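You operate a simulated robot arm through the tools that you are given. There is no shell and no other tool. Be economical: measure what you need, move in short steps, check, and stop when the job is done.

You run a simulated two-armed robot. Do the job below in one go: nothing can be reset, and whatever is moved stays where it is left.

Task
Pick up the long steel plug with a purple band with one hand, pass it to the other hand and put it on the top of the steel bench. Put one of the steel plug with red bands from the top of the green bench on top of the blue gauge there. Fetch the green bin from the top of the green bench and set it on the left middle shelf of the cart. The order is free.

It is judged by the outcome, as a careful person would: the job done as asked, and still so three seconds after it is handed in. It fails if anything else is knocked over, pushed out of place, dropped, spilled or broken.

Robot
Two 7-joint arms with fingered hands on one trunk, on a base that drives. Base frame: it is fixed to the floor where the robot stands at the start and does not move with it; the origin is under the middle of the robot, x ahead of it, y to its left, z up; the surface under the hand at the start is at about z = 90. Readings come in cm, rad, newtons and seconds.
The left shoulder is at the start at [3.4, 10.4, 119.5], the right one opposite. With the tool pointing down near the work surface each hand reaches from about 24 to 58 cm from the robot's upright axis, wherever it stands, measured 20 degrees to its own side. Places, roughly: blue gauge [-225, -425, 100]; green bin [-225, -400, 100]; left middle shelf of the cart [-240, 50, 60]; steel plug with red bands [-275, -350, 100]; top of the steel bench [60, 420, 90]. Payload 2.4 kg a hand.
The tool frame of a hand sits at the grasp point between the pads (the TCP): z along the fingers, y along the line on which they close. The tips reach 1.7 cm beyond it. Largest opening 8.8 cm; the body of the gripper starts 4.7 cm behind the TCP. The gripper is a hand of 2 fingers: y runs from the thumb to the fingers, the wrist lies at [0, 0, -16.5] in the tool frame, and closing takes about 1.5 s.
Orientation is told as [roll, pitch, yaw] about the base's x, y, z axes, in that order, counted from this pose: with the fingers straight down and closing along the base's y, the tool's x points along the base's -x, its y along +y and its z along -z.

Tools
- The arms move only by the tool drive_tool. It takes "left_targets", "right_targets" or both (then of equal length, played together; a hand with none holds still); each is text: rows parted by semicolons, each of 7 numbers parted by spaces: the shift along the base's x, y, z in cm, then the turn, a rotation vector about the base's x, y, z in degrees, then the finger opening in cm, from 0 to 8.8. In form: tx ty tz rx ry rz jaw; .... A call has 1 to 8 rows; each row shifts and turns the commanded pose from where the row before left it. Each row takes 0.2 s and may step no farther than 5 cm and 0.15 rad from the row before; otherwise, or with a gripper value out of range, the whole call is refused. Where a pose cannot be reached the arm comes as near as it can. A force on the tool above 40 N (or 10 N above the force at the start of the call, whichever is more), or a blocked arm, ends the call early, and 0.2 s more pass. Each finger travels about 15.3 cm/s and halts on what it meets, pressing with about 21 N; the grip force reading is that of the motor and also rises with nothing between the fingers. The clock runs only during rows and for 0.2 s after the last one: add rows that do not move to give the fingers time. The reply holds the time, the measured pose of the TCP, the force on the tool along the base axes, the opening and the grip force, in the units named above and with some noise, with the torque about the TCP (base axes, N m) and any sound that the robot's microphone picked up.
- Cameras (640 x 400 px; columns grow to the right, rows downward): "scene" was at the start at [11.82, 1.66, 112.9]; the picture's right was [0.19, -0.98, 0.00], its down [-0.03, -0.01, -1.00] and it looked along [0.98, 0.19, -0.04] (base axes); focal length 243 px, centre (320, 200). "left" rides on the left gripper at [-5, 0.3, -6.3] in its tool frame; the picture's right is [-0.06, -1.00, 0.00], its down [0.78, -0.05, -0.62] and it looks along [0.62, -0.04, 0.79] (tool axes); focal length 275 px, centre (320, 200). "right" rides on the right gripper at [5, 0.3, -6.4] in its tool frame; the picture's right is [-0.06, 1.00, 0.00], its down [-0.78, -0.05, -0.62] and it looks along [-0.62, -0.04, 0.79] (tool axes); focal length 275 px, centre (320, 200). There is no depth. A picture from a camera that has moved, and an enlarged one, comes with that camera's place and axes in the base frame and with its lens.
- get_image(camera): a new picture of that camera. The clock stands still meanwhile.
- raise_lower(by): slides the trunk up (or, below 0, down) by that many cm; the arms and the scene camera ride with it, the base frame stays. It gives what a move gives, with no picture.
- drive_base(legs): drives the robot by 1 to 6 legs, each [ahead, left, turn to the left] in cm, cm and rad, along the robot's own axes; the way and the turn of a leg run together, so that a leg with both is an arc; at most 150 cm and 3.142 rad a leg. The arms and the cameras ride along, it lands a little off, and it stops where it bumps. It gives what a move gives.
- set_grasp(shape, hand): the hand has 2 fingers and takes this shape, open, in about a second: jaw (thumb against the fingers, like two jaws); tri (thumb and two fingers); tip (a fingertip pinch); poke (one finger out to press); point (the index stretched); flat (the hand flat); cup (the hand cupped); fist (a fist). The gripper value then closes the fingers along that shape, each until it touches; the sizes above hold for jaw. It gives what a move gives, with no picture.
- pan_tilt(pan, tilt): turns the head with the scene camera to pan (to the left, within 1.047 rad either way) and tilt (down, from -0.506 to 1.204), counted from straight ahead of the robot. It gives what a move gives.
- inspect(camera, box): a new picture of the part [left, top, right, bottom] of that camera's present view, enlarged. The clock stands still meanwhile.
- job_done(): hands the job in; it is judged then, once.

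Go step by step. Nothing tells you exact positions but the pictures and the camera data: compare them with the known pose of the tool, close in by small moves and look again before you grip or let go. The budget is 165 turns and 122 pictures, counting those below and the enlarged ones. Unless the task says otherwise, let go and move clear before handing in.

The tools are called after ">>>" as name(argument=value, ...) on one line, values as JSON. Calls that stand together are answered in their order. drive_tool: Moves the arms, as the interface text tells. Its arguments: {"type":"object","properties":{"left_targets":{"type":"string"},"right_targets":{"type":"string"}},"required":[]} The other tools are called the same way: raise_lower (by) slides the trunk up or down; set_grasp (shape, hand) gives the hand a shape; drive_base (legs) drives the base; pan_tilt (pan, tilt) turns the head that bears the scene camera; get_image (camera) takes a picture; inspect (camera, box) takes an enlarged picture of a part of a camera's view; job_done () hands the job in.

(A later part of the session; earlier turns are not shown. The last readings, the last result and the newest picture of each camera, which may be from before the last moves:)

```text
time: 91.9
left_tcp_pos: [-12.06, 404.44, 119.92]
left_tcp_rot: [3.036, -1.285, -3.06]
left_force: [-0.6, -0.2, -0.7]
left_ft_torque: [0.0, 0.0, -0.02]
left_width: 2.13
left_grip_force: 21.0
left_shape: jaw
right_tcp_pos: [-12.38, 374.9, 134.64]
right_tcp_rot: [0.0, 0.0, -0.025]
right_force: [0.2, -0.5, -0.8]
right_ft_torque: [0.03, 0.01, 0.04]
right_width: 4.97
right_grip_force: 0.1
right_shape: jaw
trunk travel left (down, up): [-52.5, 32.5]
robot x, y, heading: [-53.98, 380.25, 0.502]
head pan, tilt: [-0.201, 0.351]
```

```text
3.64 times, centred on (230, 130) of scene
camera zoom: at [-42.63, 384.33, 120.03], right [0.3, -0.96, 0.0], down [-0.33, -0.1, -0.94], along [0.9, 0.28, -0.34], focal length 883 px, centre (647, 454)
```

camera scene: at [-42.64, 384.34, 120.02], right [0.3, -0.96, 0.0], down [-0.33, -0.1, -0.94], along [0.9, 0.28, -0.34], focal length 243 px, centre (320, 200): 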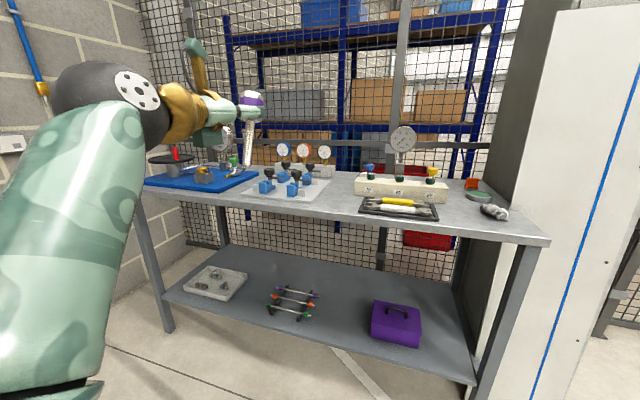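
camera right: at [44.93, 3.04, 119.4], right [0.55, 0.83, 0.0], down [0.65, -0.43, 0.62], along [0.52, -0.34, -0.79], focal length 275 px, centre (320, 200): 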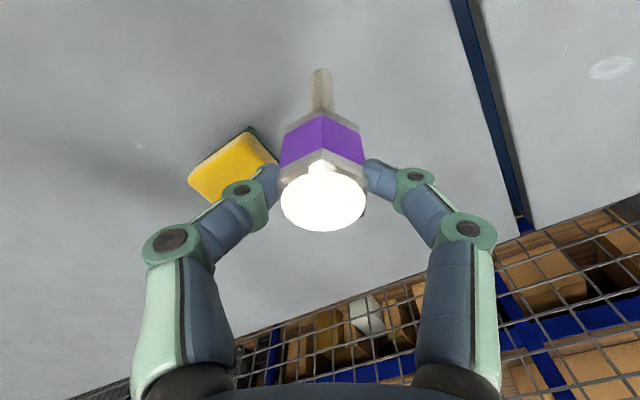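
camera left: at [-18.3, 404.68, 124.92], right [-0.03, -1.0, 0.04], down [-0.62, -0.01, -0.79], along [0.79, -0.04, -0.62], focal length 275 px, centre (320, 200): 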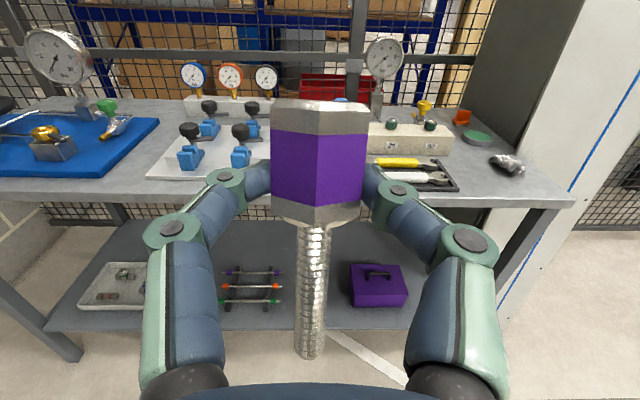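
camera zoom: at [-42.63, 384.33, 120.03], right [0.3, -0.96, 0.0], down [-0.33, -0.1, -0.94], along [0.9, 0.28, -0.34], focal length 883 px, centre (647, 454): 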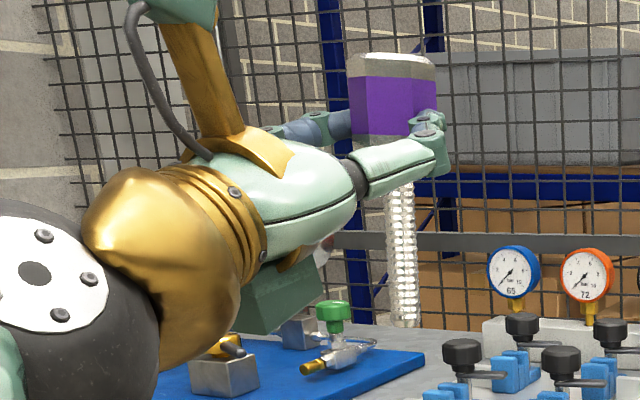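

Nearly upright (about 3° left). I add 2.5° and drive so the plug is above x≈31.5, y≈403.

>>> drive_tool(left_targets="0 0 0 0 -2.5 0 1;0 0 0 0 0 0 1")

>>> drive_base(legs=[[36.6, -21.7, 0]])

>>> pan_tilt(pan=0.1, tilt=0.5)

>>> get_image(camera="scene")

>>> get_image(camera="left")

```text
time: 92.5
left_tcp_pos: [-12.11, 404.36, 119.99]
left_tcp_rot: [3.049, -1.242, -3.071]
left_force: [-0.3, -0.2, -1.6]
left_ft_torque: [-0.01, 0.02, 0.01]
left_width: 2.14
left_grip_force: 21.0
left_shape: jaw
right_tcp_pos: [-12.22, 375.05, 134.73]
right_tcp_rot: [0.0, -0.001, -0.025]
right_force: [0.3, -0.1, 0.0]
right_ft_torque: [-0.02, 0.02, -0.01]
right_width: 4.98
right_grip_force: 0.0
right_shape: jaw
trunk travel left (down, up): [-52.5, 32.5]
robot x, y, heading: [-53.69, 380.05, 0.5]
head pan, tilt: [-0.201, 0.351]
```

```text
time: 95.1
left_tcp_pos: [30.99, 403.07, 119.9]
left_tcp_rot: [3.045, -1.244, -3.071]
left_force: [0.4, -0.5, -1.6]
left_ft_torque: [0.01, 0.02, 0.01]
left_width: 2.16
left_grip_force: 21.0
left_shape: jaw
right_tcp_pos: [30.6, 373.54, 134.71]
right_tcp_rot: [0.0, 0.001, -0.028]
right_force: [0.9, -0.1, 0.4]
right_ft_torque: [-0.01, 0.02, -0.02]
right_width: 4.96
right_grip_force: 0.1
right_shape: jaw
trunk travel left (down, up): [-52.5, 32.5]
robot x, y, heading: [-11.19, 379.06, 0.499]
head pan, tilt: [-0.201, 0.351]
```

```text
time: 95.9
left_tcp_pos: [31.01, 403.03, 120.05]
left_tcp_rot: [3.046, -1.243, -3.07]
left_force: [0.2, 1.2, -1.7]
left_ft_torque: [0.0, 0.06, 0.01]
left_width: 2.15
left_grip_force: 20.7
left_shape: jaw
right_tcp_pos: [30.7, 373.63, 134.57]
right_tcp_rot: [0.0, 0.0, -0.027]
right_force: [1.4, -0.2, -0.5]
right_ft_torque: [0.0, -0.02, 0.0]
right_width: 4.96
right_grip_force: 0.1
right_shape: jaw
trunk travel left (down, up): [-52.5, 32.5]
robot x, y, heading: [-11.27, 379.21, 0.502]
head pan, tilt: [0.099, 0.499]
```

```text
58 pictures are left
camera scene: at [-0.95, 385.42, 118.66], right [0.56, -0.83, 0.0], down [-0.4, -0.27, -0.88], along [0.73, 0.49, -0.48], focal length 243 px, centre (320, 200)
```

scene: 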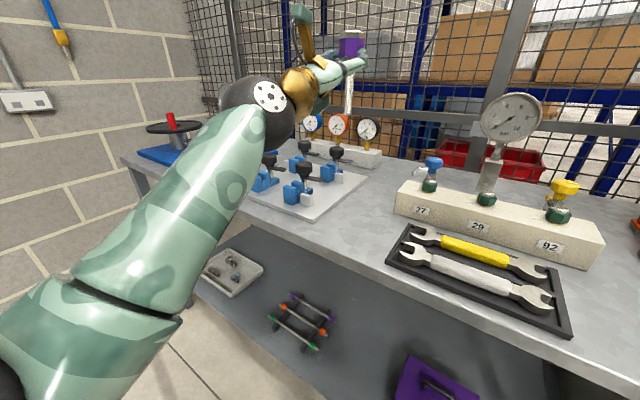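

```text
57 pictures are left
camera left: at [23.56, 403.34, 122.62], right [-0.04, -1.0, 0.03], down [-0.34, -0.01, -0.94], along [0.94, -0.05, -0.33], focal length 275 px, centre (320, 200)
```

left: 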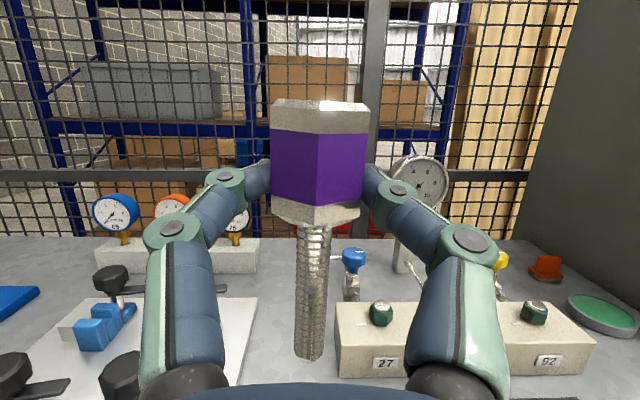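

In position above the free spot. I lower the trunk by 20 cm and look again.

>>> raise_lower(by=-20)

>>> get_image(camera="scene")

```text
time: 98.1
left_tcp_pos: [30.95, 403.01, 99.99]
left_tcp_rot: [3.048, -1.244, -3.072]
left_force: [0.2, -0.2, -0.3]
left_ft_torque: [0.0, 0.05, -0.02]
left_width: 2.16
left_grip_force: 21.0
left_shape: jaw
right_tcp_pos: [30.57, 373.57, 114.72]
right_tcp_rot: [0.001, 0.0, -0.027]
right_force: [-0.4, 0.4, -0.3]
right_ft_torque: [0.05, -0.01, 0.0]
right_width: 4.99
right_grip_force: 0.0
right_shape: jaw
trunk travel left (down, up): [-32.5, 52.5]
robot x, y, heading: [-11.05, 379.02, 0.498]
head pan, tilt: [0.099, 0.499]
```

```text
56 pictures are left
camera scene: at [-0.56, 385.64, 98.55], right [0.56, -0.83, 0.0], down [-0.4, -0.27, -0.88], along [0.73, 0.49, -0.48], focal length 243 px, centre (320, 200)
```

scene: 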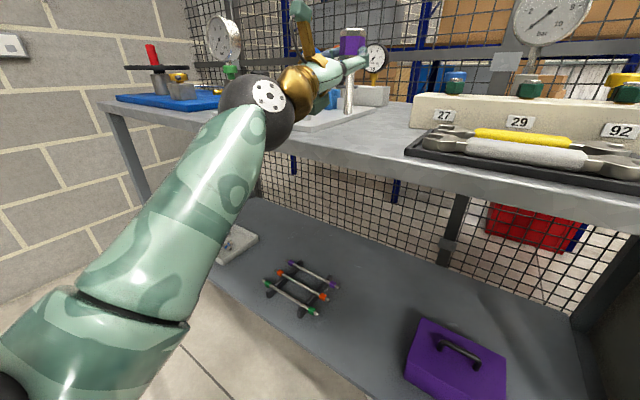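

>>> inspect(camera="scene", box=[290, 20, 410, 140])

```text
3.33 times, centred on (350, 80) of scene
camera zoom: at [-0.56, 385.64, 98.55], right [0.56, -0.83, 0.0], down [-0.4, -0.27, -0.88], along [0.73, 0.49, -0.48], focal length 809 px, centre (220, 600)
```

zoom: 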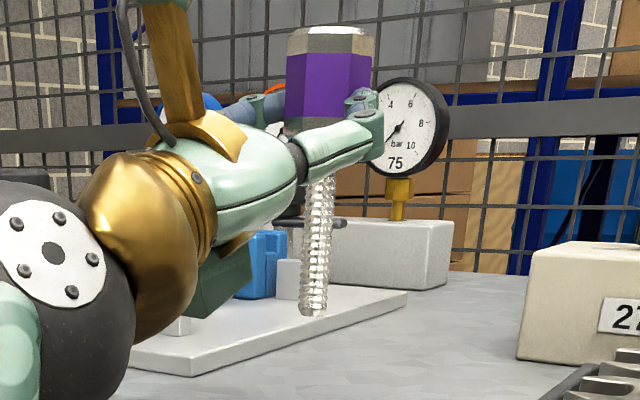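

Plug vertical within ~2°, bottom at about z 92.6. I lower with the arm in small steps until contact.

>>> drive_tool(left_targets="0 0 -1 0 0 0 1;0 0 -0.9 0 0 0 1;0 0 -0.3 0 0 0 1;0 0 0 0 0 0 1")

>>> drive_tool(left_targets="0 0 -0.25 0 0 0 1;0 0 0 0 0 0 1")

>>> inspect(camera="scene", box=[290, 20, 410, 140])

```text
time: 99.1
left_tcp_pos: [31.09, 403.05, 97.73]
left_tcp_rot: [3.045, -1.244, -3.071]
left_force: [0.9, 0.2, -0.8]
left_ft_torque: [-0.02, -0.01, -0.02]
left_width: 2.15
left_grip_force: 20.8
left_shape: jaw
right_tcp_pos: [30.71, 373.61, 114.7]
right_tcp_rot: [0.0, 0.0, -0.026]
right_force: [-0.1, -0.1, -0.3]
right_ft_torque: [0.01, -0.02, 0.02]
right_width: 4.99
right_grip_force: 0.0
right_shape: jaw
trunk travel left (down, up): [-32.5, 52.5]
robot x, y, heading: [-10.87, 379.23, 0.498]
head pan, tilt: [0.099, 0.499]
```

```text
time: 99.7
left_tcp_pos: [31.08, 402.86, 97.5]
left_tcp_rot: [3.046, -1.243, -3.073]
left_force: [0.0, 0.9, -1.7]
left_ft_torque: [0.0, 0.02, 0.04]
left_width: 2.16
left_grip_force: 20.7
left_shape: jaw
right_tcp_pos: [30.58, 373.55, 114.76]
right_tcp_rot: [0.001, -0.001, -0.026]
right_force: [-0.7, 0.3, -0.5]
right_ft_torque: [0.02, 0.0, 0.04]
right_width: 5.0
right_grip_force: 0.0
right_shape: jaw
trunk travel left (down, up): [-32.5, 52.5]
robot x, y, heading: [-10.85, 378.81, 0.503]
head pan, tilt: [0.099, 0.499]
```

```text
3.33 times, centred on (350, 80) of scene
camera zoom: at [-0.55, 385.65, 98.54], right [0.56, -0.83, 0.0], down [-0.4, -0.27, -0.88], along [0.73, 0.49, -0.48], focal length 809 px, centre (220, 600)
```

zoom: 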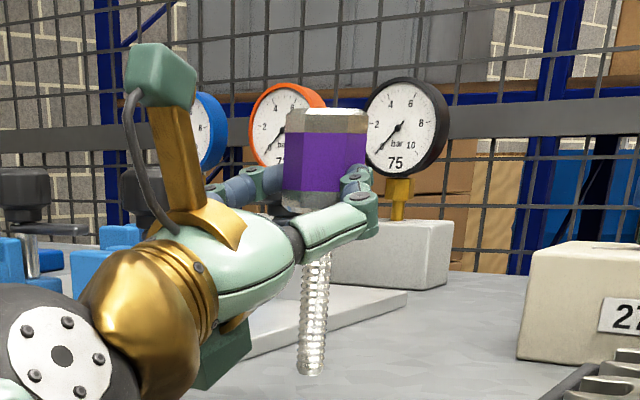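

>>> drive_tool(left_targets="0 0 -0.2 0 0 0 1;0 0 0 0 0 0 1")

>>> drive_tool(left_targets="0 0 -0.2 0 0 0 1;0 0 0 0 0 0 1")

```text
time: 100.3
left_tcp_pos: [31.03, 402.99, 97.16]
left_tcp_rot: [3.046, -1.243, -3.073]
left_force: [0.5, 0.7, -1.6]
left_ft_torque: [0.01, 0.03, 0.01]
left_width: 2.14
left_grip_force: 21.2
left_shape: jaw
right_tcp_pos: [30.68, 373.62, 114.65]
right_tcp_rot: [0.001, -0.002, -0.027]
right_force: [-0.1, -0.1, -0.3]
right_ft_torque: [-0.01, 0.01, 0.02]
right_width: 4.97
right_grip_force: 0.0
right_shape: jaw
trunk travel left (down, up): [-32.5, 52.5]
robot x, y, heading: [-11.0, 379.26, 0.499]
head pan, tilt: [0.099, 0.499]
```

```text
time: 100.9
left_tcp_pos: [31.12, 402.98, 96.99]
left_tcp_rot: [3.046, -1.243, -3.069]
left_force: [-0.7, 0.2, -1.6]
left_ft_torque: [-0.03, 0.03, -0.02]
left_width: 2.13
left_grip_force: 21.4
left_shape: jaw
right_tcp_pos: [30.64, 373.62, 114.72]
right_tcp_rot: [0.001, 0.0, -0.028]
right_force: [0.1, 0.5, 0.1]
right_ft_torque: [0.0, -0.03, 0.0]
right_width: 5.01
right_grip_force: 0.0
right_shape: jaw
trunk travel left (down, up): [-32.5, 52.5]
robot x, y, heading: [-10.56, 378.86, 0.504]
head pan, tilt: [0.099, 0.499]
```

>>> drive_tool(left_targets="0 0 -0.2 0 0 0 1;0 0 0 0 0 0 1")

>>> drive_tool(left_targets="0 0 -0.2 0 0 0 1;0 0 0 0 0 0 1")

>>> inspect(camera="scene", box=[290, 40, 410, 160])

```text
time: 101.5
left_tcp_pos: [31.06, 403.05, 96.75]
left_tcp_rot: [3.046, -1.246, -3.07]
left_force: [0.0, 0.2, -1.8]
left_ft_torque: [0.0, 0.0, 0.0]
left_width: 2.15
left_grip_force: 21.3
left_shape: jaw
right_tcp_pos: [30.68, 373.69, 114.74]
right_tcp_rot: [0.001, 0.0, -0.026]
right_force: [-0.4, 0.2, 0.1]
right_ft_torque: [0.02, 0.01, -0.01]
right_width: 4.98
right_grip_force: 0.0
right_shape: jaw
trunk travel left (down, up): [-32.5, 52.5]
robot x, y, heading: [-10.97, 379.15, 0.501]
head pan, tilt: [0.099, 0.499]
```

```text
time: 102.1
left_tcp_pos: [31.07, 402.94, 96.67]
left_tcp_rot: [3.047, -1.241, -3.072]
left_force: [0.7, -0.6, -1.5]
left_ft_torque: [0.01, 0.02, -0.04]
left_width: 2.11
left_grip_force: 20.6
left_shape: jaw
right_tcp_pos: [30.61, 373.7, 114.7]
right_tcp_rot: [-0.002, -0.001, -0.026]
right_force: [-0.1, 0.3, 0.2]
right_ft_torque: [0.02, -0.01, -0.02]
right_width: 4.97
right_grip_force: 0.0
right_shape: jaw
trunk travel left (down, up): [-32.5, 52.5]
robot x, y, heading: [-11.12, 378.91, 0.494]
head pan, tilt: [0.099, 0.499]
```

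```text
3.33 times, centred on (350, 100) of scene
camera zoom: at [-0.55, 385.64, 98.54], right [0.56, -0.83, 0.0], down [-0.4, -0.27, -0.88], along [0.73, 0.49, -0.48], focal length 809 px, centre (220, 533)
```

zoom: 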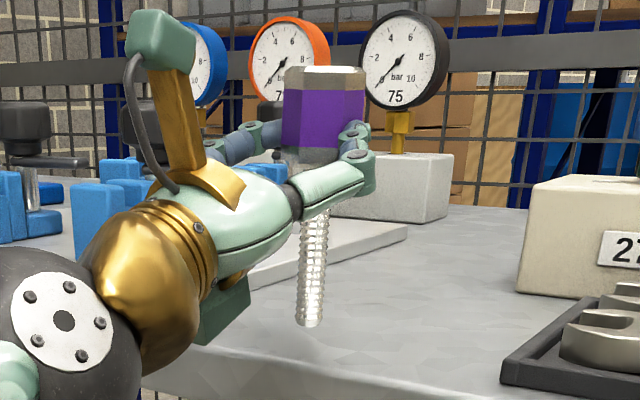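

No contact yet; the surface is slightly lower than assumed. Continue down gently.

>>> drive_tool(left_targets="0 0 -0.25 0 0 0 1;0 0 0 0 0 0 1;0 0 -0.25 0 0 0 1;0 0 0 0 0 0 1")

>>> drive_tool(left_targets="0 0 -0.25 0 0 0 1;0 0 0 0 0 0 1")

>>> inspect(camera="scene", box=[290, 40, 410, 160])

```text
time: 103.1
left_tcp_pos: [31.15, 403.02, 96.23]
left_tcp_rot: [3.045, -1.243, -3.07]
left_force: [0.0, -0.9, -1.4]
left_ft_torque: [0.01, 0.03, 0.05]
left_width: 2.16
left_grip_force: 21.1
left_shape: jaw
right_tcp_pos: [30.68, 373.64, 114.73]
right_tcp_rot: [0.0, -0.001, -0.027]
right_force: [0.1, 0.7, 0.1]
right_ft_torque: [-0.01, 0.0, 0.03]
right_width: 4.94
right_grip_force: 0.0
right_shape: jaw
trunk travel left (down, up): [-32.5, 52.5]
robot x, y, heading: [-11.06, 378.99, 0.504]
head pan, tilt: [0.099, 0.499]
```

```text
time: 103.7
left_tcp_pos: [31.13, 402.93, 95.88]
left_tcp_rot: [3.047, -1.242, -3.072]
left_force: [-0.6, 0.8, -1.2]
left_ft_torque: [0.03, 0.03, 0.02]
left_width: 2.13
left_grip_force: 21.0
left_shape: jaw
right_tcp_pos: [30.65, 373.72, 114.73]
right_tcp_rot: [0.0, 0.0, -0.026]
right_force: [0.5, -0.5, 0.0]
right_ft_torque: [-0.03, -0.02, -0.02]
right_width: 4.96
right_grip_force: 0.1
right_shape: jaw
trunk travel left (down, up): [-32.5, 52.5]
robot x, y, heading: [-10.83, 378.85, 0.498]
head pan, tilt: [0.099, 0.499]
```

```text
3.33 times, centred on (350, 100) of scene
camera zoom: at [-0.55, 385.65, 98.54], right [0.56, -0.83, 0.0], down [-0.4, -0.27, -0.88], along [0.73, 0.49, -0.48], focal length 809 px, centre (220, 533)
```

zoom: 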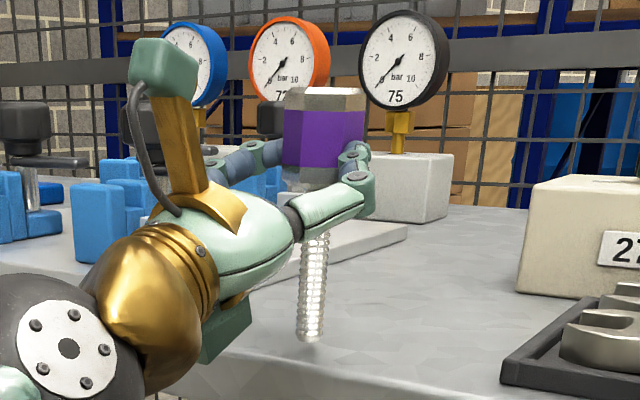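

Triangulating with two views, the bench surface is about z 87 and its front edge about x 33, so the plug would sit at the edge. I raise 3 cm and move 7 cm further in.

>>> drive_tool(left_targets="0 0 3 0 0 0 1;0 0 0 0 0 0 1")

>>> drive_base(legs=[[6.6, -2.5, 0]])

>>> get_image(camera="scene")

>>> get_image(camera="left")

```text
time: 104.3
left_tcp_pos: [31.08, 402.94, 99.05]
left_tcp_rot: [3.047, -1.243, -3.07]
left_force: [-0.3, 0.2, -1.9]
left_ft_torque: [-0.02, 0.01, 0.01]
left_width: 2.12
left_grip_force: 20.3
left_shape: jaw
right_tcp_pos: [30.65, 373.71, 114.69]
right_tcp_rot: [-0.001, -0.001, -0.027]
right_force: [-0.4, -0.2, -0.1]
right_ft_torque: [0.03, 0.03, 0.0]
right_width: 4.99
right_grip_force: 0.0
right_shape: jaw
trunk travel left (down, up): [-32.5, 52.5]
robot x, y, heading: [-10.9, 379.01, 0.501]
head pan, tilt: [0.099, 0.499]
```

```text
time: 105.3
left_tcp_pos: [38.04, 404.01, 98.95]
left_tcp_rot: [3.044, -1.245, -3.07]
left_force: [-0.1, -0.1, -1.2]
left_ft_torque: [0.02, 0.02, -0.03]
left_width: 2.16
left_grip_force: 21.4
left_shape: jaw
right_tcp_pos: [37.64, 374.63, 114.78]
right_tcp_rot: [0.0, 0.0, -0.023]
right_force: [0.0, 0.0, -0.4]
right_ft_torque: [0.0, 0.01, 0.0]
right_width: 4.99
right_grip_force: 0.2
right_shape: jaw
trunk travel left (down, up): [-32.5, 52.5]
robot x, y, heading: [-3.78, 379.88, 0.5]
head pan, tilt: [0.099, 0.499]
```

```text
51 pictures are left
camera scene: at [6.4, 386.63, 98.54], right [0.56, -0.83, 0.0], down [-0.4, -0.27, -0.88], along [0.72, 0.49, -0.48], focal length 243 px, centre (320, 200)
```

scene: 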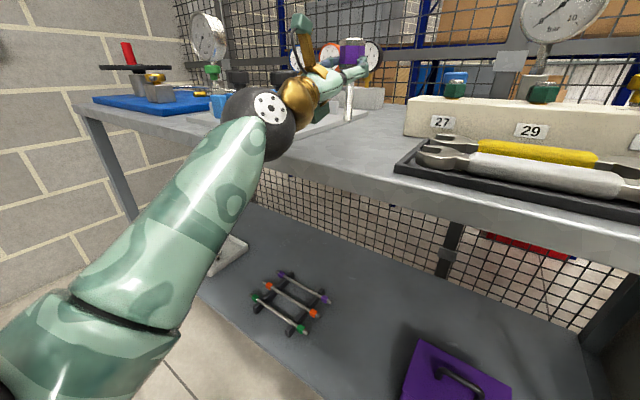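

```text
50 pictures are left
camera left: at [30.52, 404.3, 101.65], right [-0.04, -1.0, 0.03], down [-0.34, -0.01, -0.94], along [0.94, -0.05, -0.33], focal length 275 px, centre (320, 200)
```

left: 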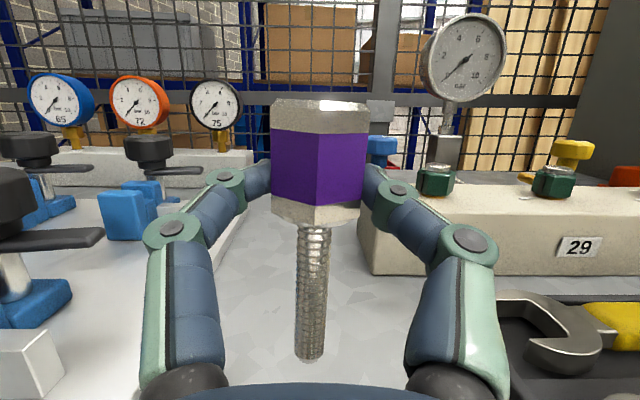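

Good position: 6–7 cm in from the edge, nothing close. I lower toward the surface.

>>> drive_tool(left_targets="0 0 -1.5 0 0 0 1;0 0 -1.5 0 0 0 1;0 0 -0.5 0 0 0 1;0 0 0 0 0 0 1")

>>> drive_tool(left_targets="0 0 -0.25 0 0 0 1;0 0 0 0 0 0 1")

>>> drive_tool(left_targets="0 0 -0.25 0 0 0 1;0 0 0 0 0 0 1")

>>> inspect(camera="scene", box=[290, 40, 410, 160])

```text
time: 106.3
left_tcp_pos: [37.98, 403.89, 95.47]
left_tcp_rot: [3.044, -1.242, -3.07]
left_force: [-0.2, 0.7, -1.5]
left_ft_torque: [0.02, -0.04, -0.04]
left_width: 2.14
left_grip_force: 20.9
left_shape: jaw
right_tcp_pos: [37.74, 374.6, 114.54]
right_tcp_rot: [0.001, -0.001, -0.023]
right_force: [0.1, -0.6, 0.0]
right_ft_torque: [-0.02, 0.02, 0.02]
right_width: 4.96
right_grip_force: 0.0
right_shape: jaw
trunk travel left (down, up): [-32.5, 52.5]
robot x, y, heading: [-3.93, 380.08, 0.502]
head pan, tilt: [0.099, 0.499]
```

```text
time: 106.9
left_tcp_pos: [37.93, 403.9, 95.33]
left_tcp_rot: [3.046, -1.243, -3.07]
left_force: [-0.8, -0.1, 6.6]
left_ft_torque: [-0.03, -0.08, -0.03]
left_width: 2.14
left_grip_force: 21.2
left_shape: jaw
right_tcp_pos: [37.43, 374.63, 114.71]
right_tcp_rot: [0.001, 0.001, -0.024]
right_force: [-0.6, -0.1, 0.2]
right_ft_torque: [-0.02, 0.0, 0.0]
right_width: 4.97
right_grip_force: 0.1
right_shape: jaw
trunk travel left (down, up): [-32.5, 52.5]
robot x, y, heading: [-3.85, 379.76, 0.504]
head pan, tilt: [0.099, 0.499]
```

```text
time: 107.5
left_tcp_pos: [37.9, 403.96, 95.17]
left_tcp_rot: [3.046, -1.237, -3.069]
left_force: [-0.6, 0.9, 17.4]
left_ft_torque: [0.0, -0.2, 0.02]
left_width: 2.14
left_grip_force: 20.8
left_shape: jaw
right_tcp_pos: [37.41, 374.6, 114.94]
right_tcp_rot: [0.0, 0.0, -0.024]
right_force: [-1.0, 0.5, -0.4]
right_ft_torque: [0.02, -0.03, 0.04]
right_width: 4.96
right_grip_force: 0.0
right_shape: jaw
trunk travel left (down, up): [-32.5, 52.5]
robot x, y, heading: [-4.08, 379.81, 0.503]
head pan, tilt: [0.099, 0.499]
```

```text
3.33 times, centred on (350, 100) of scene
camera zoom: at [6.28, 386.58, 98.57], right [0.56, -0.83, 0.0], down [-0.39, -0.27, -0.88], along [0.73, 0.5, -0.48], focal length 809 px, centre (220, 533)
```

zoom: 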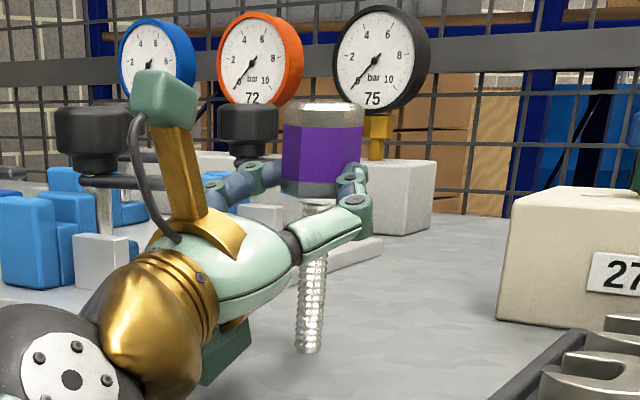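

Contact at the stem (17 N, lever matches the plug), and the plug is upright within a degree. I ease the load and open slowly.

>>> drive_tool(left_targets="0 0 0.25 0 0 0 1;0 0 0 0 0 0 1;0 0 0 0 0 0 2.5;0 0 0 0 0 0 3;0 0 0 0 0 0 4;0 0 0 0 0 0 5.5;0 0 0 0 0 0 6;0 0 0 0 0 0 6")

>>> inspect(camera="scene", box=[290, 40, 410, 160])

```text
time: 109.3
left_tcp_pos: [37.98, 403.94, 95.23]
left_tcp_rot: [3.046, -1.241, -3.072]
left_force: [0.9, 0.1, 0.2]
left_ft_torque: [-0.01, 0.01, -0.02]
left_width: 5.96
left_grip_force: 0.1
left_shape: jaw
right_tcp_pos: [37.54, 374.61, 114.63]
right_tcp_rot: [0.0, -0.001, -0.024]
right_force: [0.6, -0.5, -0.2]
right_ft_torque: [0.04, 0.0, -0.02]
right_width: 4.96
right_grip_force: 0.1
right_shape: jaw
trunk travel left (down, up): [-32.5, 52.5]
robot x, y, heading: [-3.98, 380.17, 0.498]
head pan, tilt: [0.099, 0.499]
```

```text
3.33 times, centred on (350, 100) of scene
camera zoom: at [6.38, 386.62, 98.54], right [0.56, -0.83, 0.0], down [-0.4, -0.27, -0.88], along [0.73, 0.49, -0.48], focal length 809 px, centre (220, 533)
```

zoom: 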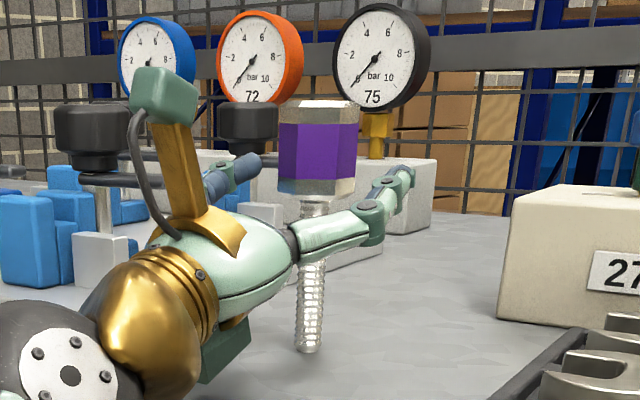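

The plug stands free. I back straight out along −x with the base.

>>> drive_base(legs=[[-26.3, 14.4, 0]])

>>> get_image(camera="scene")

```text
time: 111.4
left_tcp_pos: [7.34, 404.03, 95.13]
left_tcp_rot: [3.044, -1.241, -3.064]
left_force: [0.2, 0.7, -0.3]
left_ft_torque: [0.01, 0.02, -0.01]
left_width: 5.97
left_grip_force: 0.1
left_shape: jaw
right_tcp_pos: [7.03, 374.65, 114.74]
right_tcp_rot: [0.001, -0.001, -0.022]
right_force: [0.6, 0.4, -0.8]
right_ft_torque: [0.02, 0.02, 0.01]
right_width: 4.98
right_grip_force: 0.1
right_shape: jaw
trunk travel left (down, up): [-32.5, 52.5]
robot x, y, heading: [-34.3, 379.6, 0.5]
head pan, tilt: [0.099, 0.499]
```

```text
47 pictures are left
camera scene: at [-24.21, 386.6, 98.54], right [0.57, -0.82, 0.0], down [-0.39, -0.27, -0.88], along [0.72, 0.5, -0.48], focal length 243 px, centre (320, 200)
```

scene: 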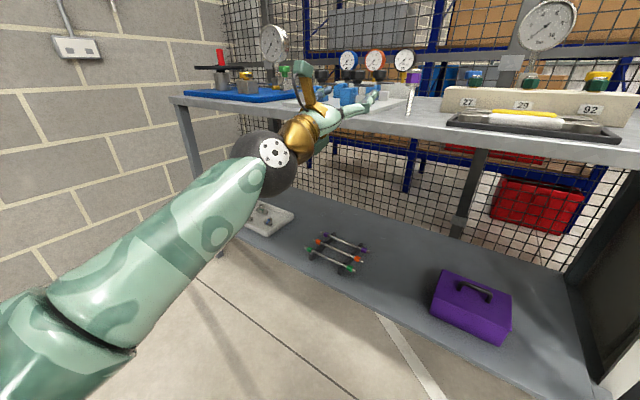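

The plug is placed and standing. Now I return the left hand to a tool-down posture for the other jobs.

>>> drive_tool(left_targets="-1.3 0.6 0 0 7.7 0 6;-1.3 0.6 0 0 7.7 0 6;-1.3 0.6 1 0 7.7 0 6;-1.3 0.6 1 0 7.7 0 6;-1.3 0.6 1 0 7.7 0 6;-1.3 0.6 1 0 7.7 0 6;-1.3 0.6 1 0 7.7 0 6;-1.3 0.6 1 0 7.7 0 6")

>>> drive_tool(left_targets="-1.3 0.6 1 0 7.7 0 6;-1.3 0.6 1 0 7.7 0 6;-1.3 0.6 1 0 7.7 0 6;-1.3 0.6 1 0 7.7 0 6;-1.3 0.6 1 0 7.7 0 6;-1.3 0.6 1 0 7.7 0 6;0 0 0 0 0 0 6")

>>> raise_lower(by=12)

```text
time: 113.2
left_tcp_pos: [-3.09, 409.12, 101.33]
left_tcp_rot: [0.001, -0.821, -0.034]
left_force: [1.0, -0.1, 0.2]
left_ft_torque: [0.0, -0.01, 0.01]
left_width: 5.99
left_grip_force: 0.0
left_shape: jaw
right_tcp_pos: [6.97, 374.83, 114.8]
right_tcp_rot: [0.0, 0.0, -0.021]
right_force: [-0.9, -0.1, -0.8]
right_ft_torque: [-0.02, 0.01, 0.01]
right_width: 4.95
right_grip_force: 0.1
right_shape: jaw
trunk travel left (down, up): [-32.5, 52.5]
robot x, y, heading: [-34.36, 379.92, 0.501]
head pan, tilt: [0.099, 0.499]
```

```text
time: 114.8
left_tcp_pos: [-10.79, 412.48, 107.05]
left_tcp_rot: [-0.024, -0.014, -0.023]
left_force: [0.2, 0.6, 0.7]
left_ft_torque: [0.01, -0.01, -0.01]
left_width: 5.99
left_grip_force: 0.0
left_shape: jaw
right_tcp_pos: [7.04, 374.56, 114.63]
right_tcp_rot: [0.001, -0.001, -0.023]
right_force: [0.1, -0.5, -0.1]
right_ft_torque: [0.02, 0.01, -0.04]
right_width: 4.99
right_grip_force: 0.0
right_shape: jaw
trunk travel left (down, up): [-32.5, 52.5]
robot x, y, heading: [-34.67, 379.94, 0.509]
head pan, tilt: [0.099, 0.499]
```

```text
time: 116.3
left_tcp_pos: [-10.78, 412.38, 119.15]
left_tcp_rot: [-0.026, -0.016, -0.023]
left_force: [0.0, 0.6, -0.5]
left_ft_torque: [0.01, -0.01, 0.03]
left_width: 5.96
left_grip_force: 0.2
left_shape: jaw
right_tcp_pos: [7.03, 374.77, 126.59]
right_tcp_rot: [-0.002, 0.0, -0.023]
right_force: [0.1, -0.7, 0.6]
right_ft_torque: [0.01, 0.01, -0.01]
right_width: 4.96
right_grip_force: 0.1
right_shape: jaw
trunk travel left (down, up): [-44.5, 40.5]
robot x, y, heading: [-34.49, 380.04, 0.503]
head pan, tilt: [0.099, 0.499]
```

>>> drive_tool(left_targets="0 0 0 0 0 7.4 6;0 0 0 0 0 7.4 6;0 0 0 0 0 7.4 6;0 0 0 0 0 7.4 6;0 0 0 0 0 0 6", right_targets="0 0 0 0 0 7.5 6;0 0 0 0 0 7.5 6;0 0 0 0 0 7.5 6;0 0 0 0 0 7.5 6;0 0 0 0 0 0 6")

>>> drive_base(legs=[[-25, 0, 0], [0, 0, -2.074], [150, 0, 0], [150, 0, 0], [50, 0, 0]])

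>>> pan_tilt(pan=-0.5, tilt=0.2)

>>> get_image(camera="scene")

```text
time: 117.5
left_tcp_pos: [-10.76, 412.38, 119.3]
left_tcp_rot: [-0.025, -0.018, 0.493]
left_force: [-0.2, 0.0, 0.9]
left_ft_torque: [-0.01, 0.0, -0.02]
left_width: 5.97
left_grip_force: 0.0
left_shape: jaw
right_tcp_pos: [7.1, 374.76, 126.71]
right_tcp_rot: [0.0, -0.001, 0.504]
right_force: [-0.1, 0.1, 0.4]
right_ft_torque: [0.03, -0.01, -0.02]
right_width: 5.99
right_grip_force: 0.0
right_shape: jaw
trunk travel left (down, up): [-44.5, 40.5]
robot x, y, heading: [-34.77, 379.88, 0.498]
head pan, tilt: [0.099, 0.499]
```

```text
time: 140.7
left_tcp_pos: [-12.42, -14.22, 119.25]
left_tcp_rot: [-0.025, -0.015, -1.486]
left_force: [-0.3, 0.1, 0.0]
left_ft_torque: [0.0, 0.0, -0.02]
left_width: 5.99
left_grip_force: 0.1
left_shape: jaw
right_tcp_pos: [-54.16, -15.68, 126.64]
right_tcp_rot: [0.001, -0.001, -1.477]
right_force: [0.1, 0.9, 0.5]
right_ft_torque: [-0.01, 0.01, -0.02]
right_width: 5.97
right_grip_force: 0.1
right_shape: jaw
trunk travel left (down, up): [-44.5, 40.5]
robot x, y, heading: [-33.14, 20.33, -1.471]
head pan, tilt: [0.099, 0.499]
```

```text
time: 141.7
left_tcp_pos: [-12.43, -14.15, 119.18]
left_tcp_rot: [-0.025, -0.014, -1.487]
left_force: [0.0, 0.0, -0.3]
left_ft_torque: [-0.01, -0.03, 0.0]
left_width: 5.98
left_grip_force: 0.0
left_shape: jaw
right_tcp_pos: [-54.11, -15.74, 126.63]
right_tcp_rot: [-0.001, 0.0, -1.477]
right_force: [-0.3, 0.0, -0.1]
right_ft_torque: [-0.01, -0.01, 0.03]
right_width: 5.97
right_grip_force: 0.1
right_shape: jaw
trunk travel left (down, up): [-44.5, 40.5]
robot x, y, heading: [-33.01, 20.39, -1.475]
head pan, tilt: [-0.499, 0.201]
```

```text
46 pictures are left
camera scene: at [-36.35, 8.88, 113.38], right [-0.92, 0.39, 0.0], down [0.08, 0.18, -0.98], along [-0.39, -0.9, -0.2], focal length 243 px, centre (320, 200)
```

scene: 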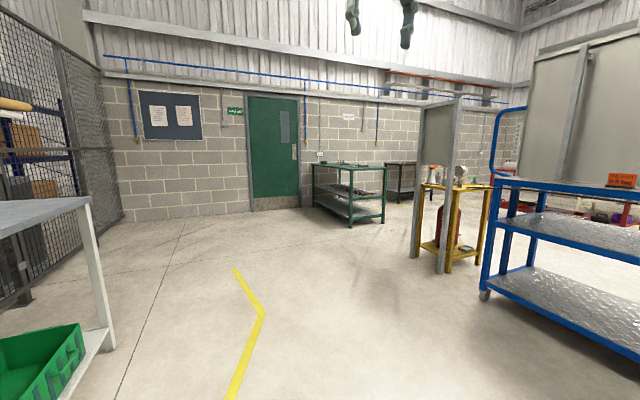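

I see the green bench (spanning about x −281…−214, y −436…−297), a yellow stand and the blue cart on the right. I drive to [−150, −380] and face the bench.

>>> drive_base(legs=[[0, 0, -0.38], [140, 0, 0], [140, 0, 0], [137, 0, 0], [0, 0, -1.287]])

>>> pan_tilt(pan=0, tilt=0.35)

>>> get_image(camera="scene")

```text
time: 166.1
left_tcp_pos: [-192.91, -394.98, 119.26]
left_tcp_rot: [-0.025, -0.015, 3.089]
left_force: [-0.5, 0.3, -0.4]
left_ft_torque: [0.0, -0.03, -0.01]
left_width: 6.0
left_grip_force: 0.0
left_shape: jaw
right_tcp_pos: [-188.75, -353.47, 126.6]
right_tcp_rot: [0.0, 0.0, 3.099]
right_force: [-0.1, 0.6, 0.1]
right_ft_torque: [-0.02, -0.01, 0.02]
right_width: 5.96
right_grip_force: 0.1
right_shape: jaw
trunk travel left (down, up): [-44.5, 40.5]
robot x, y, heading: [-155.93, -379.48, 3.1]
head pan, tilt: [-0.499, 0.201]
```

```text
time: 167.0
left_tcp_pos: [-193.01, -395.01, 119.18]
left_tcp_rot: [-0.025, -0.016, 3.088]
left_force: [0.4, 0.2, 0.1]
left_ft_torque: [0.01, 0.0, 0.0]
left_width: 5.96
left_grip_force: 0.1
left_shape: jaw
right_tcp_pos: [-188.76, -353.48, 126.7]
right_tcp_rot: [0.0, 0.0, 3.097]
right_force: [0.3, -0.7, -0.2]
right_ft_torque: [0.01, 0.01, 0.01]
right_width: 5.98
right_grip_force: 0.1
right_shape: jaw
trunk travel left (down, up): [-44.5, 40.5]
robot x, y, heading: [-156.03, -379.28, 3.103]
head pan, tilt: [0.0, 0.351]
```

```text
45 pictures are left
camera scene: at [-168.18, -378.93, 111.98], right [0.04, 1.0, 0.0], down [0.34, -0.01, -0.94], along [-0.94, 0.04, -0.34], focal length 243 px, centre (320, 200)
```

scene: 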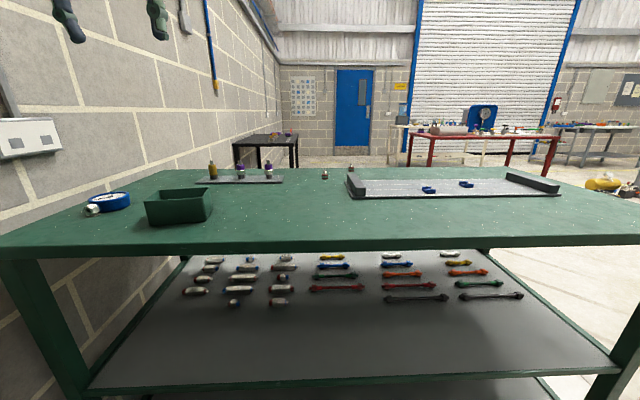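

I see the blue disc-like gauge, the green bin, a tray with upright plugs, and small items behind. I zoom in.

>>> inspect(camera="scene", box=[180, 140, 380, 220])

>>> inspect(camera="scene", box=[70, 165, 230, 245])

```text
3.20 times, centred on (280, 180) of scene
camera zoom: at [-168.18, -378.93, 111.98], right [0.04, 1.0, 0.0], down [0.34, -0.01, -0.94], along [-0.94, 0.04, -0.34], focal length 777 px, centre (448, 264)
```

zoom: 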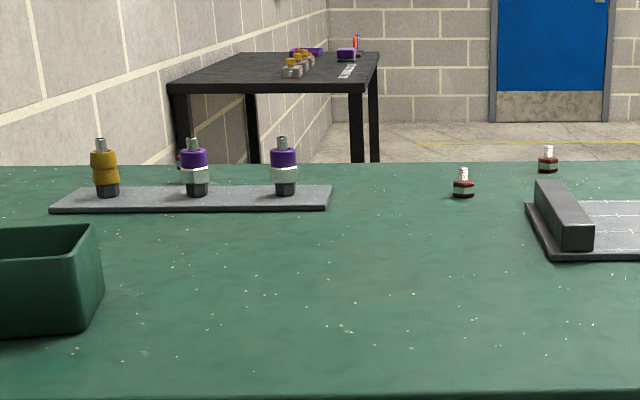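

```text
4.00 times, centred on (150, 205) of scene
camera zoom: at [-168.18, -378.93, 111.98], right [0.04, 1.0, 0.0], down [0.34, -0.01, -0.94], along [-0.94, 0.04, -0.34], focal length 971 px, centre (1000, 180)
```

zoom: 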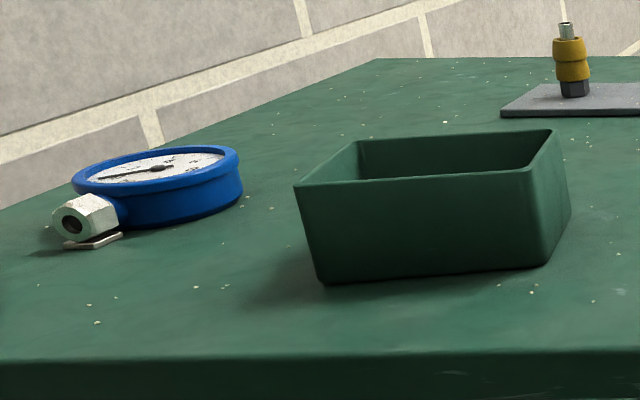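

The small red-banded plugs stand at about [−264, −373] and [−278, −360], near the far (−x) edge, too far from this side. I drive around the free end of the bench to its far side.

>>> drive_base(legs=[[0, -135, 0], [150, 0, 0], [45, 0, 0], [0, 0, -3.1]])

>>> get_image(camera="scene")

```text
time: 190.2
left_tcp_pos: [-309.91, -214.7, 119.28]
left_tcp_rot: [-0.025, -0.017, 0.052]
left_force: [0.5, 0.4, -0.6]
left_ft_torque: [0.0, 0.02, 0.02]
left_width: 5.97
left_grip_force: 0.1
left_shape: jaw
right_tcp_pos: [-309.71, -256.56, 126.68]
right_tcp_rot: [0.0, 0.001, 0.061]
right_force: [0.7, 0.1, -0.4]
right_ft_torque: [0.01, -0.01, -0.01]
right_width: 5.96
right_grip_force: 0.0
right_shape: jaw
trunk travel left (down, up): [-44.5, 40.5]
robot x, y, heading: [-345.06, -234.18, 0.066]
head pan, tilt: [0.0, 0.351]
```

```text
42 pictures are left
camera scene: at [-333.0, -233.47, 111.98], right [0.06, -1.0, 0.0], down [-0.34, -0.02, -0.94], along [0.94, 0.06, -0.34], focal length 243 px, centre (320, 200)
```

scene: 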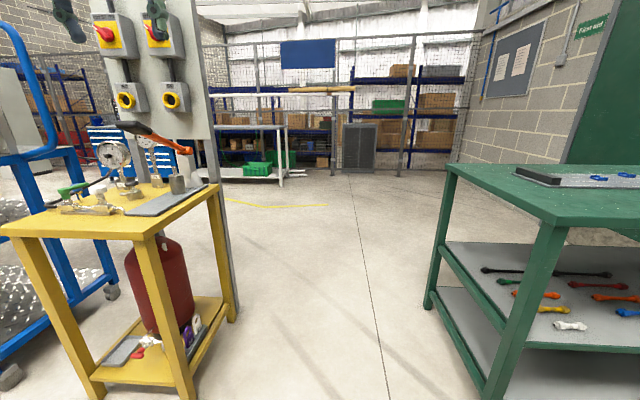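

>>> drive_base(legs=[[0, 0, -0.066], [0, -138, 0], [25, 0, 0]])

>>> pan_tilt(pan=0.1, tilt=0.6)

>>> get_image(camera="scene")

>>> get_image(camera="left")

```text
time: 198.9
left_tcp_pos: [-283.9, -354.07, 119.12]
left_tcp_rot: [-0.025, -0.014, -0.002]
left_force: [-0.7, -0.1, -0.4]
left_ft_torque: [0.0, -0.01, -0.02]
left_width: 5.98
left_grip_force: 0.0
left_shape: jaw
right_tcp_pos: [-286.03, -395.8, 126.57]
right_tcp_rot: [-0.002, 0.0, 0.007]
right_force: [-0.4, 0.0, -0.5]
right_ft_torque: [0.03, 0.02, 0.03]
right_width: 5.96
right_grip_force: 0.1
right_shape: jaw
trunk travel left (down, up): [-44.5, 40.5]
robot x, y, heading: [-319.77, -371.27, 0.006]
head pan, tilt: [0.0, 0.351]
```

```text
time: 199.7
left_tcp_pos: [-283.95, -354.03, 119.2]
left_tcp_rot: [-0.024, -0.016, -0.001]
left_force: [-1.0, 0.2, -0.5]
left_ft_torque: [0.02, -0.01, 0.0]
left_width: 6.02
left_grip_force: 0.2
left_shape: jaw
right_tcp_pos: [-286.05, -395.76, 126.73]
right_tcp_rot: [0.001, 0.001, 0.007]
right_force: [-0.2, 0.6, 0.2]
right_ft_torque: [-0.02, 0.03, -0.05]
right_width: 5.97
right_grip_force: 0.0
right_shape: jaw
trunk travel left (down, up): [-44.5, 40.5]
robot x, y, heading: [-320.13, -371.17, 0.009]
head pan, tilt: [0.099, 0.6]
```

```text
41 pictures are left
camera scene: at [-308.48, -370.5, 109.71], right [0.11, -0.99, 0.0], down [-0.56, -0.06, -0.83], along [0.82, 0.09, -0.56], focal length 243 px, centre (320, 200)
```

scene: 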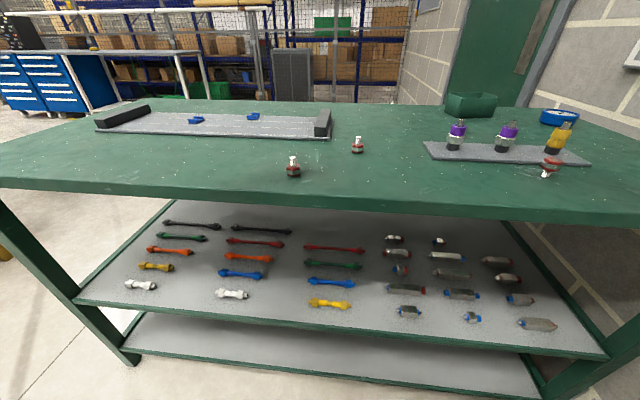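

```text
40 pictures are left
camera left: at [-278.91, -353.62, 125.62], right [0.06, -1.0, 0.02], down [-0.79, -0.03, 0.61], along [-0.61, -0.06, -0.79], focal length 275 px, centre (320, 200)
```

left: 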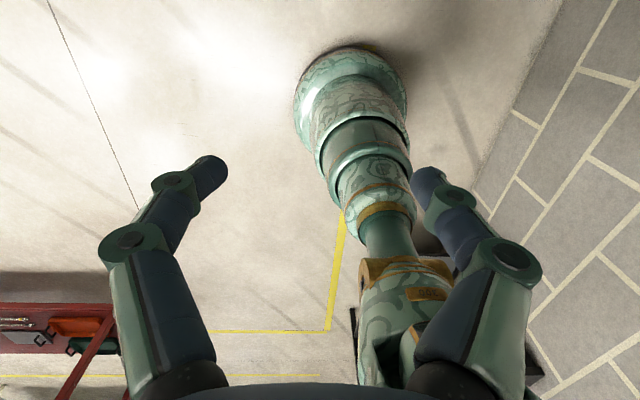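

The nearest red-banded plug triangulates to [−270, −361], surface z≈88. I zoom in on it.

>>> inspect(camera="scene", box=[265, 130, 385, 190])

```text
5.33 times, centred on (325, 160) of scene
camera zoom: at [-308.48, -370.5, 109.71], right [0.11, -0.99, 0.0], down [-0.56, -0.06, -0.83], along [0.82, 0.09, -0.56], focal length 1295 px, centre (293, 413)
```

zoom: 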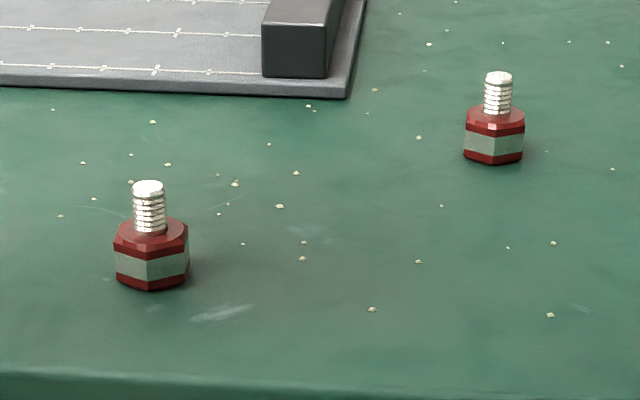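

I move the left hand above the plug, yawed 13.5° to match the hex flats.

>>> drive_tool(left_targets="2.8 -1.43 -2.5 0 0 6.7 7;2.8 -1.43 -2.5 1.4 0.9 6.7 7;2.8 -1.43 -2.5 0 0 0 7;2.8 -1.43 -2.5 0 0 0 7;2.85 -1.45 -2.5 0 0 0 7;0 0 -3 0 0 0 7;0 0 0 0 0 0 7")

>>> get_image(camera="left")

>>> get_image(camera="scene")

```text
time: 201.3
left_tcp_pos: [-269.8, -361.14, 103.6]
left_tcp_rot: [0.004, -0.005, 0.23]
left_force: [0.3, 0.7, 0.2]
left_ft_torque: [0.0, 0.0, -0.02]
left_width: 6.99
left_grip_force: 0.0
left_shape: jaw
right_tcp_pos: [-286.1, -395.81, 126.64]
right_tcp_rot: [0.0, 0.0, 0.008]
right_force: [-0.7, -0.4, -0.3]
right_ft_torque: [-0.04, -0.01, 0.02]
right_width: 5.96
right_grip_force: 0.0
right_shape: jaw
trunk travel left (down, up): [-44.5, 40.5]
robot x, y, heading: [-320.28, -371.55, 0.01]
head pan, tilt: [0.099, 0.6]
```

```text
38 pictures are left
camera left: at [-264.96, -359.8, 110.04], right [0.29, -0.96, 0.0], down [-0.75, -0.23, 0.61], along [-0.59, -0.18, -0.79], focal length 275 px, centre (320, 200)
```

left: 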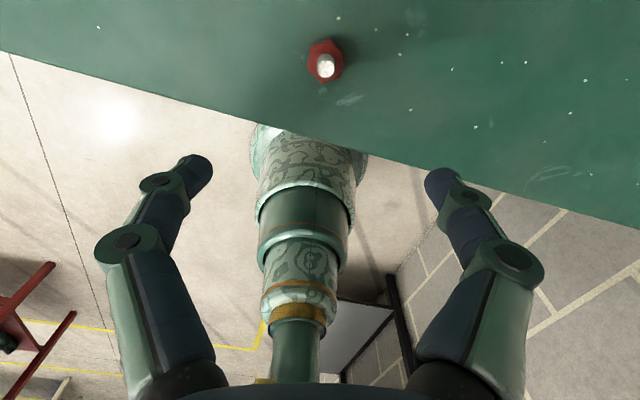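

```text
37 pictures are left
camera scene: at [-308.49, -370.5, 109.7], right [0.11, -0.99, 0.0], down [-0.56, -0.06, -0.82], along [0.82, 0.09, -0.57], focal length 243 px, centre (320, 200)
```

scene: 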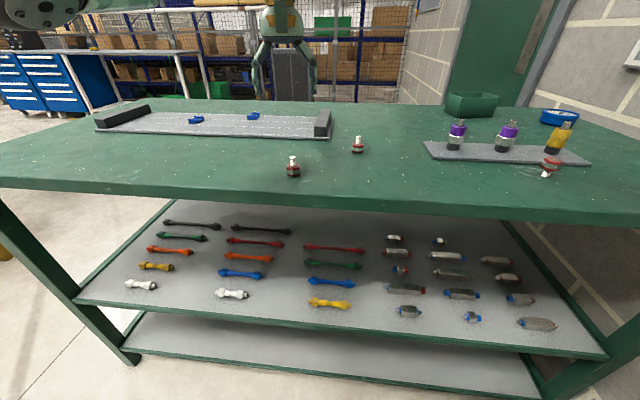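

Aligned within half a centimetre. I descend to 2.5 cm above the final height and check.

>>> drive_tool(left_targets="0.5 -0.15 -3.5 0 0 0 7;0 0 -3.5 0 0 0 7;0 0 -3 0 0 0 6;0 0 -1.5 0 0 0 6;0 0 0 0 0 0 6")

>>> get_image(camera="left")

>>> inspect(camera="scene", box=[250, 110, 350, 200])

```text
time: 202.5
left_tcp_pos: [-269.41, -361.44, 92.37]
left_tcp_rot: [0.004, -0.005, 0.232]
left_force: [0.2, -0.8, 0.0]
left_ft_torque: [-0.01, -0.02, 0.02]
left_width: 6.03
left_grip_force: 0.0
left_shape: jaw
right_tcp_pos: [-285.97, -395.69, 126.74]
right_tcp_rot: [0.0, 0.0, 0.007]
right_force: [0.1, 0.4, 0.0]
right_ft_torque: [0.02, 0.01, -0.01]
right_width: 5.98
right_grip_force: 0.0
right_shape: jaw
trunk travel left (down, up): [-44.5, 40.5]
robot x, y, heading: [-319.77, -371.01, 0.007]
head pan, tilt: [0.099, 0.6]
```

```text
36 pictures are left
camera left: at [-264.58, -360.03, 98.66], right [0.29, -0.96, 0.0], down [-0.75, -0.23, 0.62], along [-0.59, -0.18, -0.79], focal length 275 px, centre (320, 200)
```

left: 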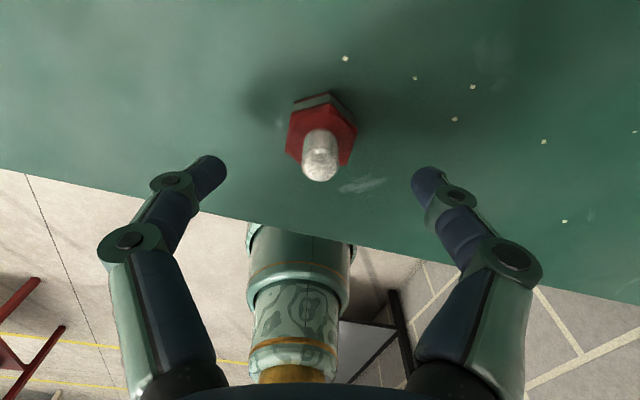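

```text
4.44 times, centred on (300, 155) of scene
camera zoom: at [-308.49, -370.5, 109.7], right [0.11, -0.99, 0.0], down [-0.56, -0.06, -0.82], along [0.82, 0.09, -0.57], focal length 1079 px, centre (409, 400)
```

zoom: 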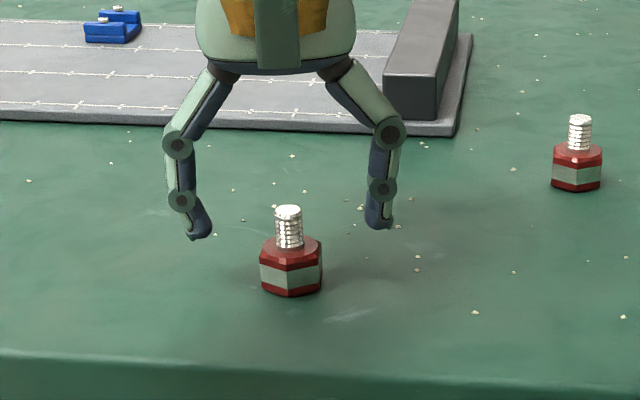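

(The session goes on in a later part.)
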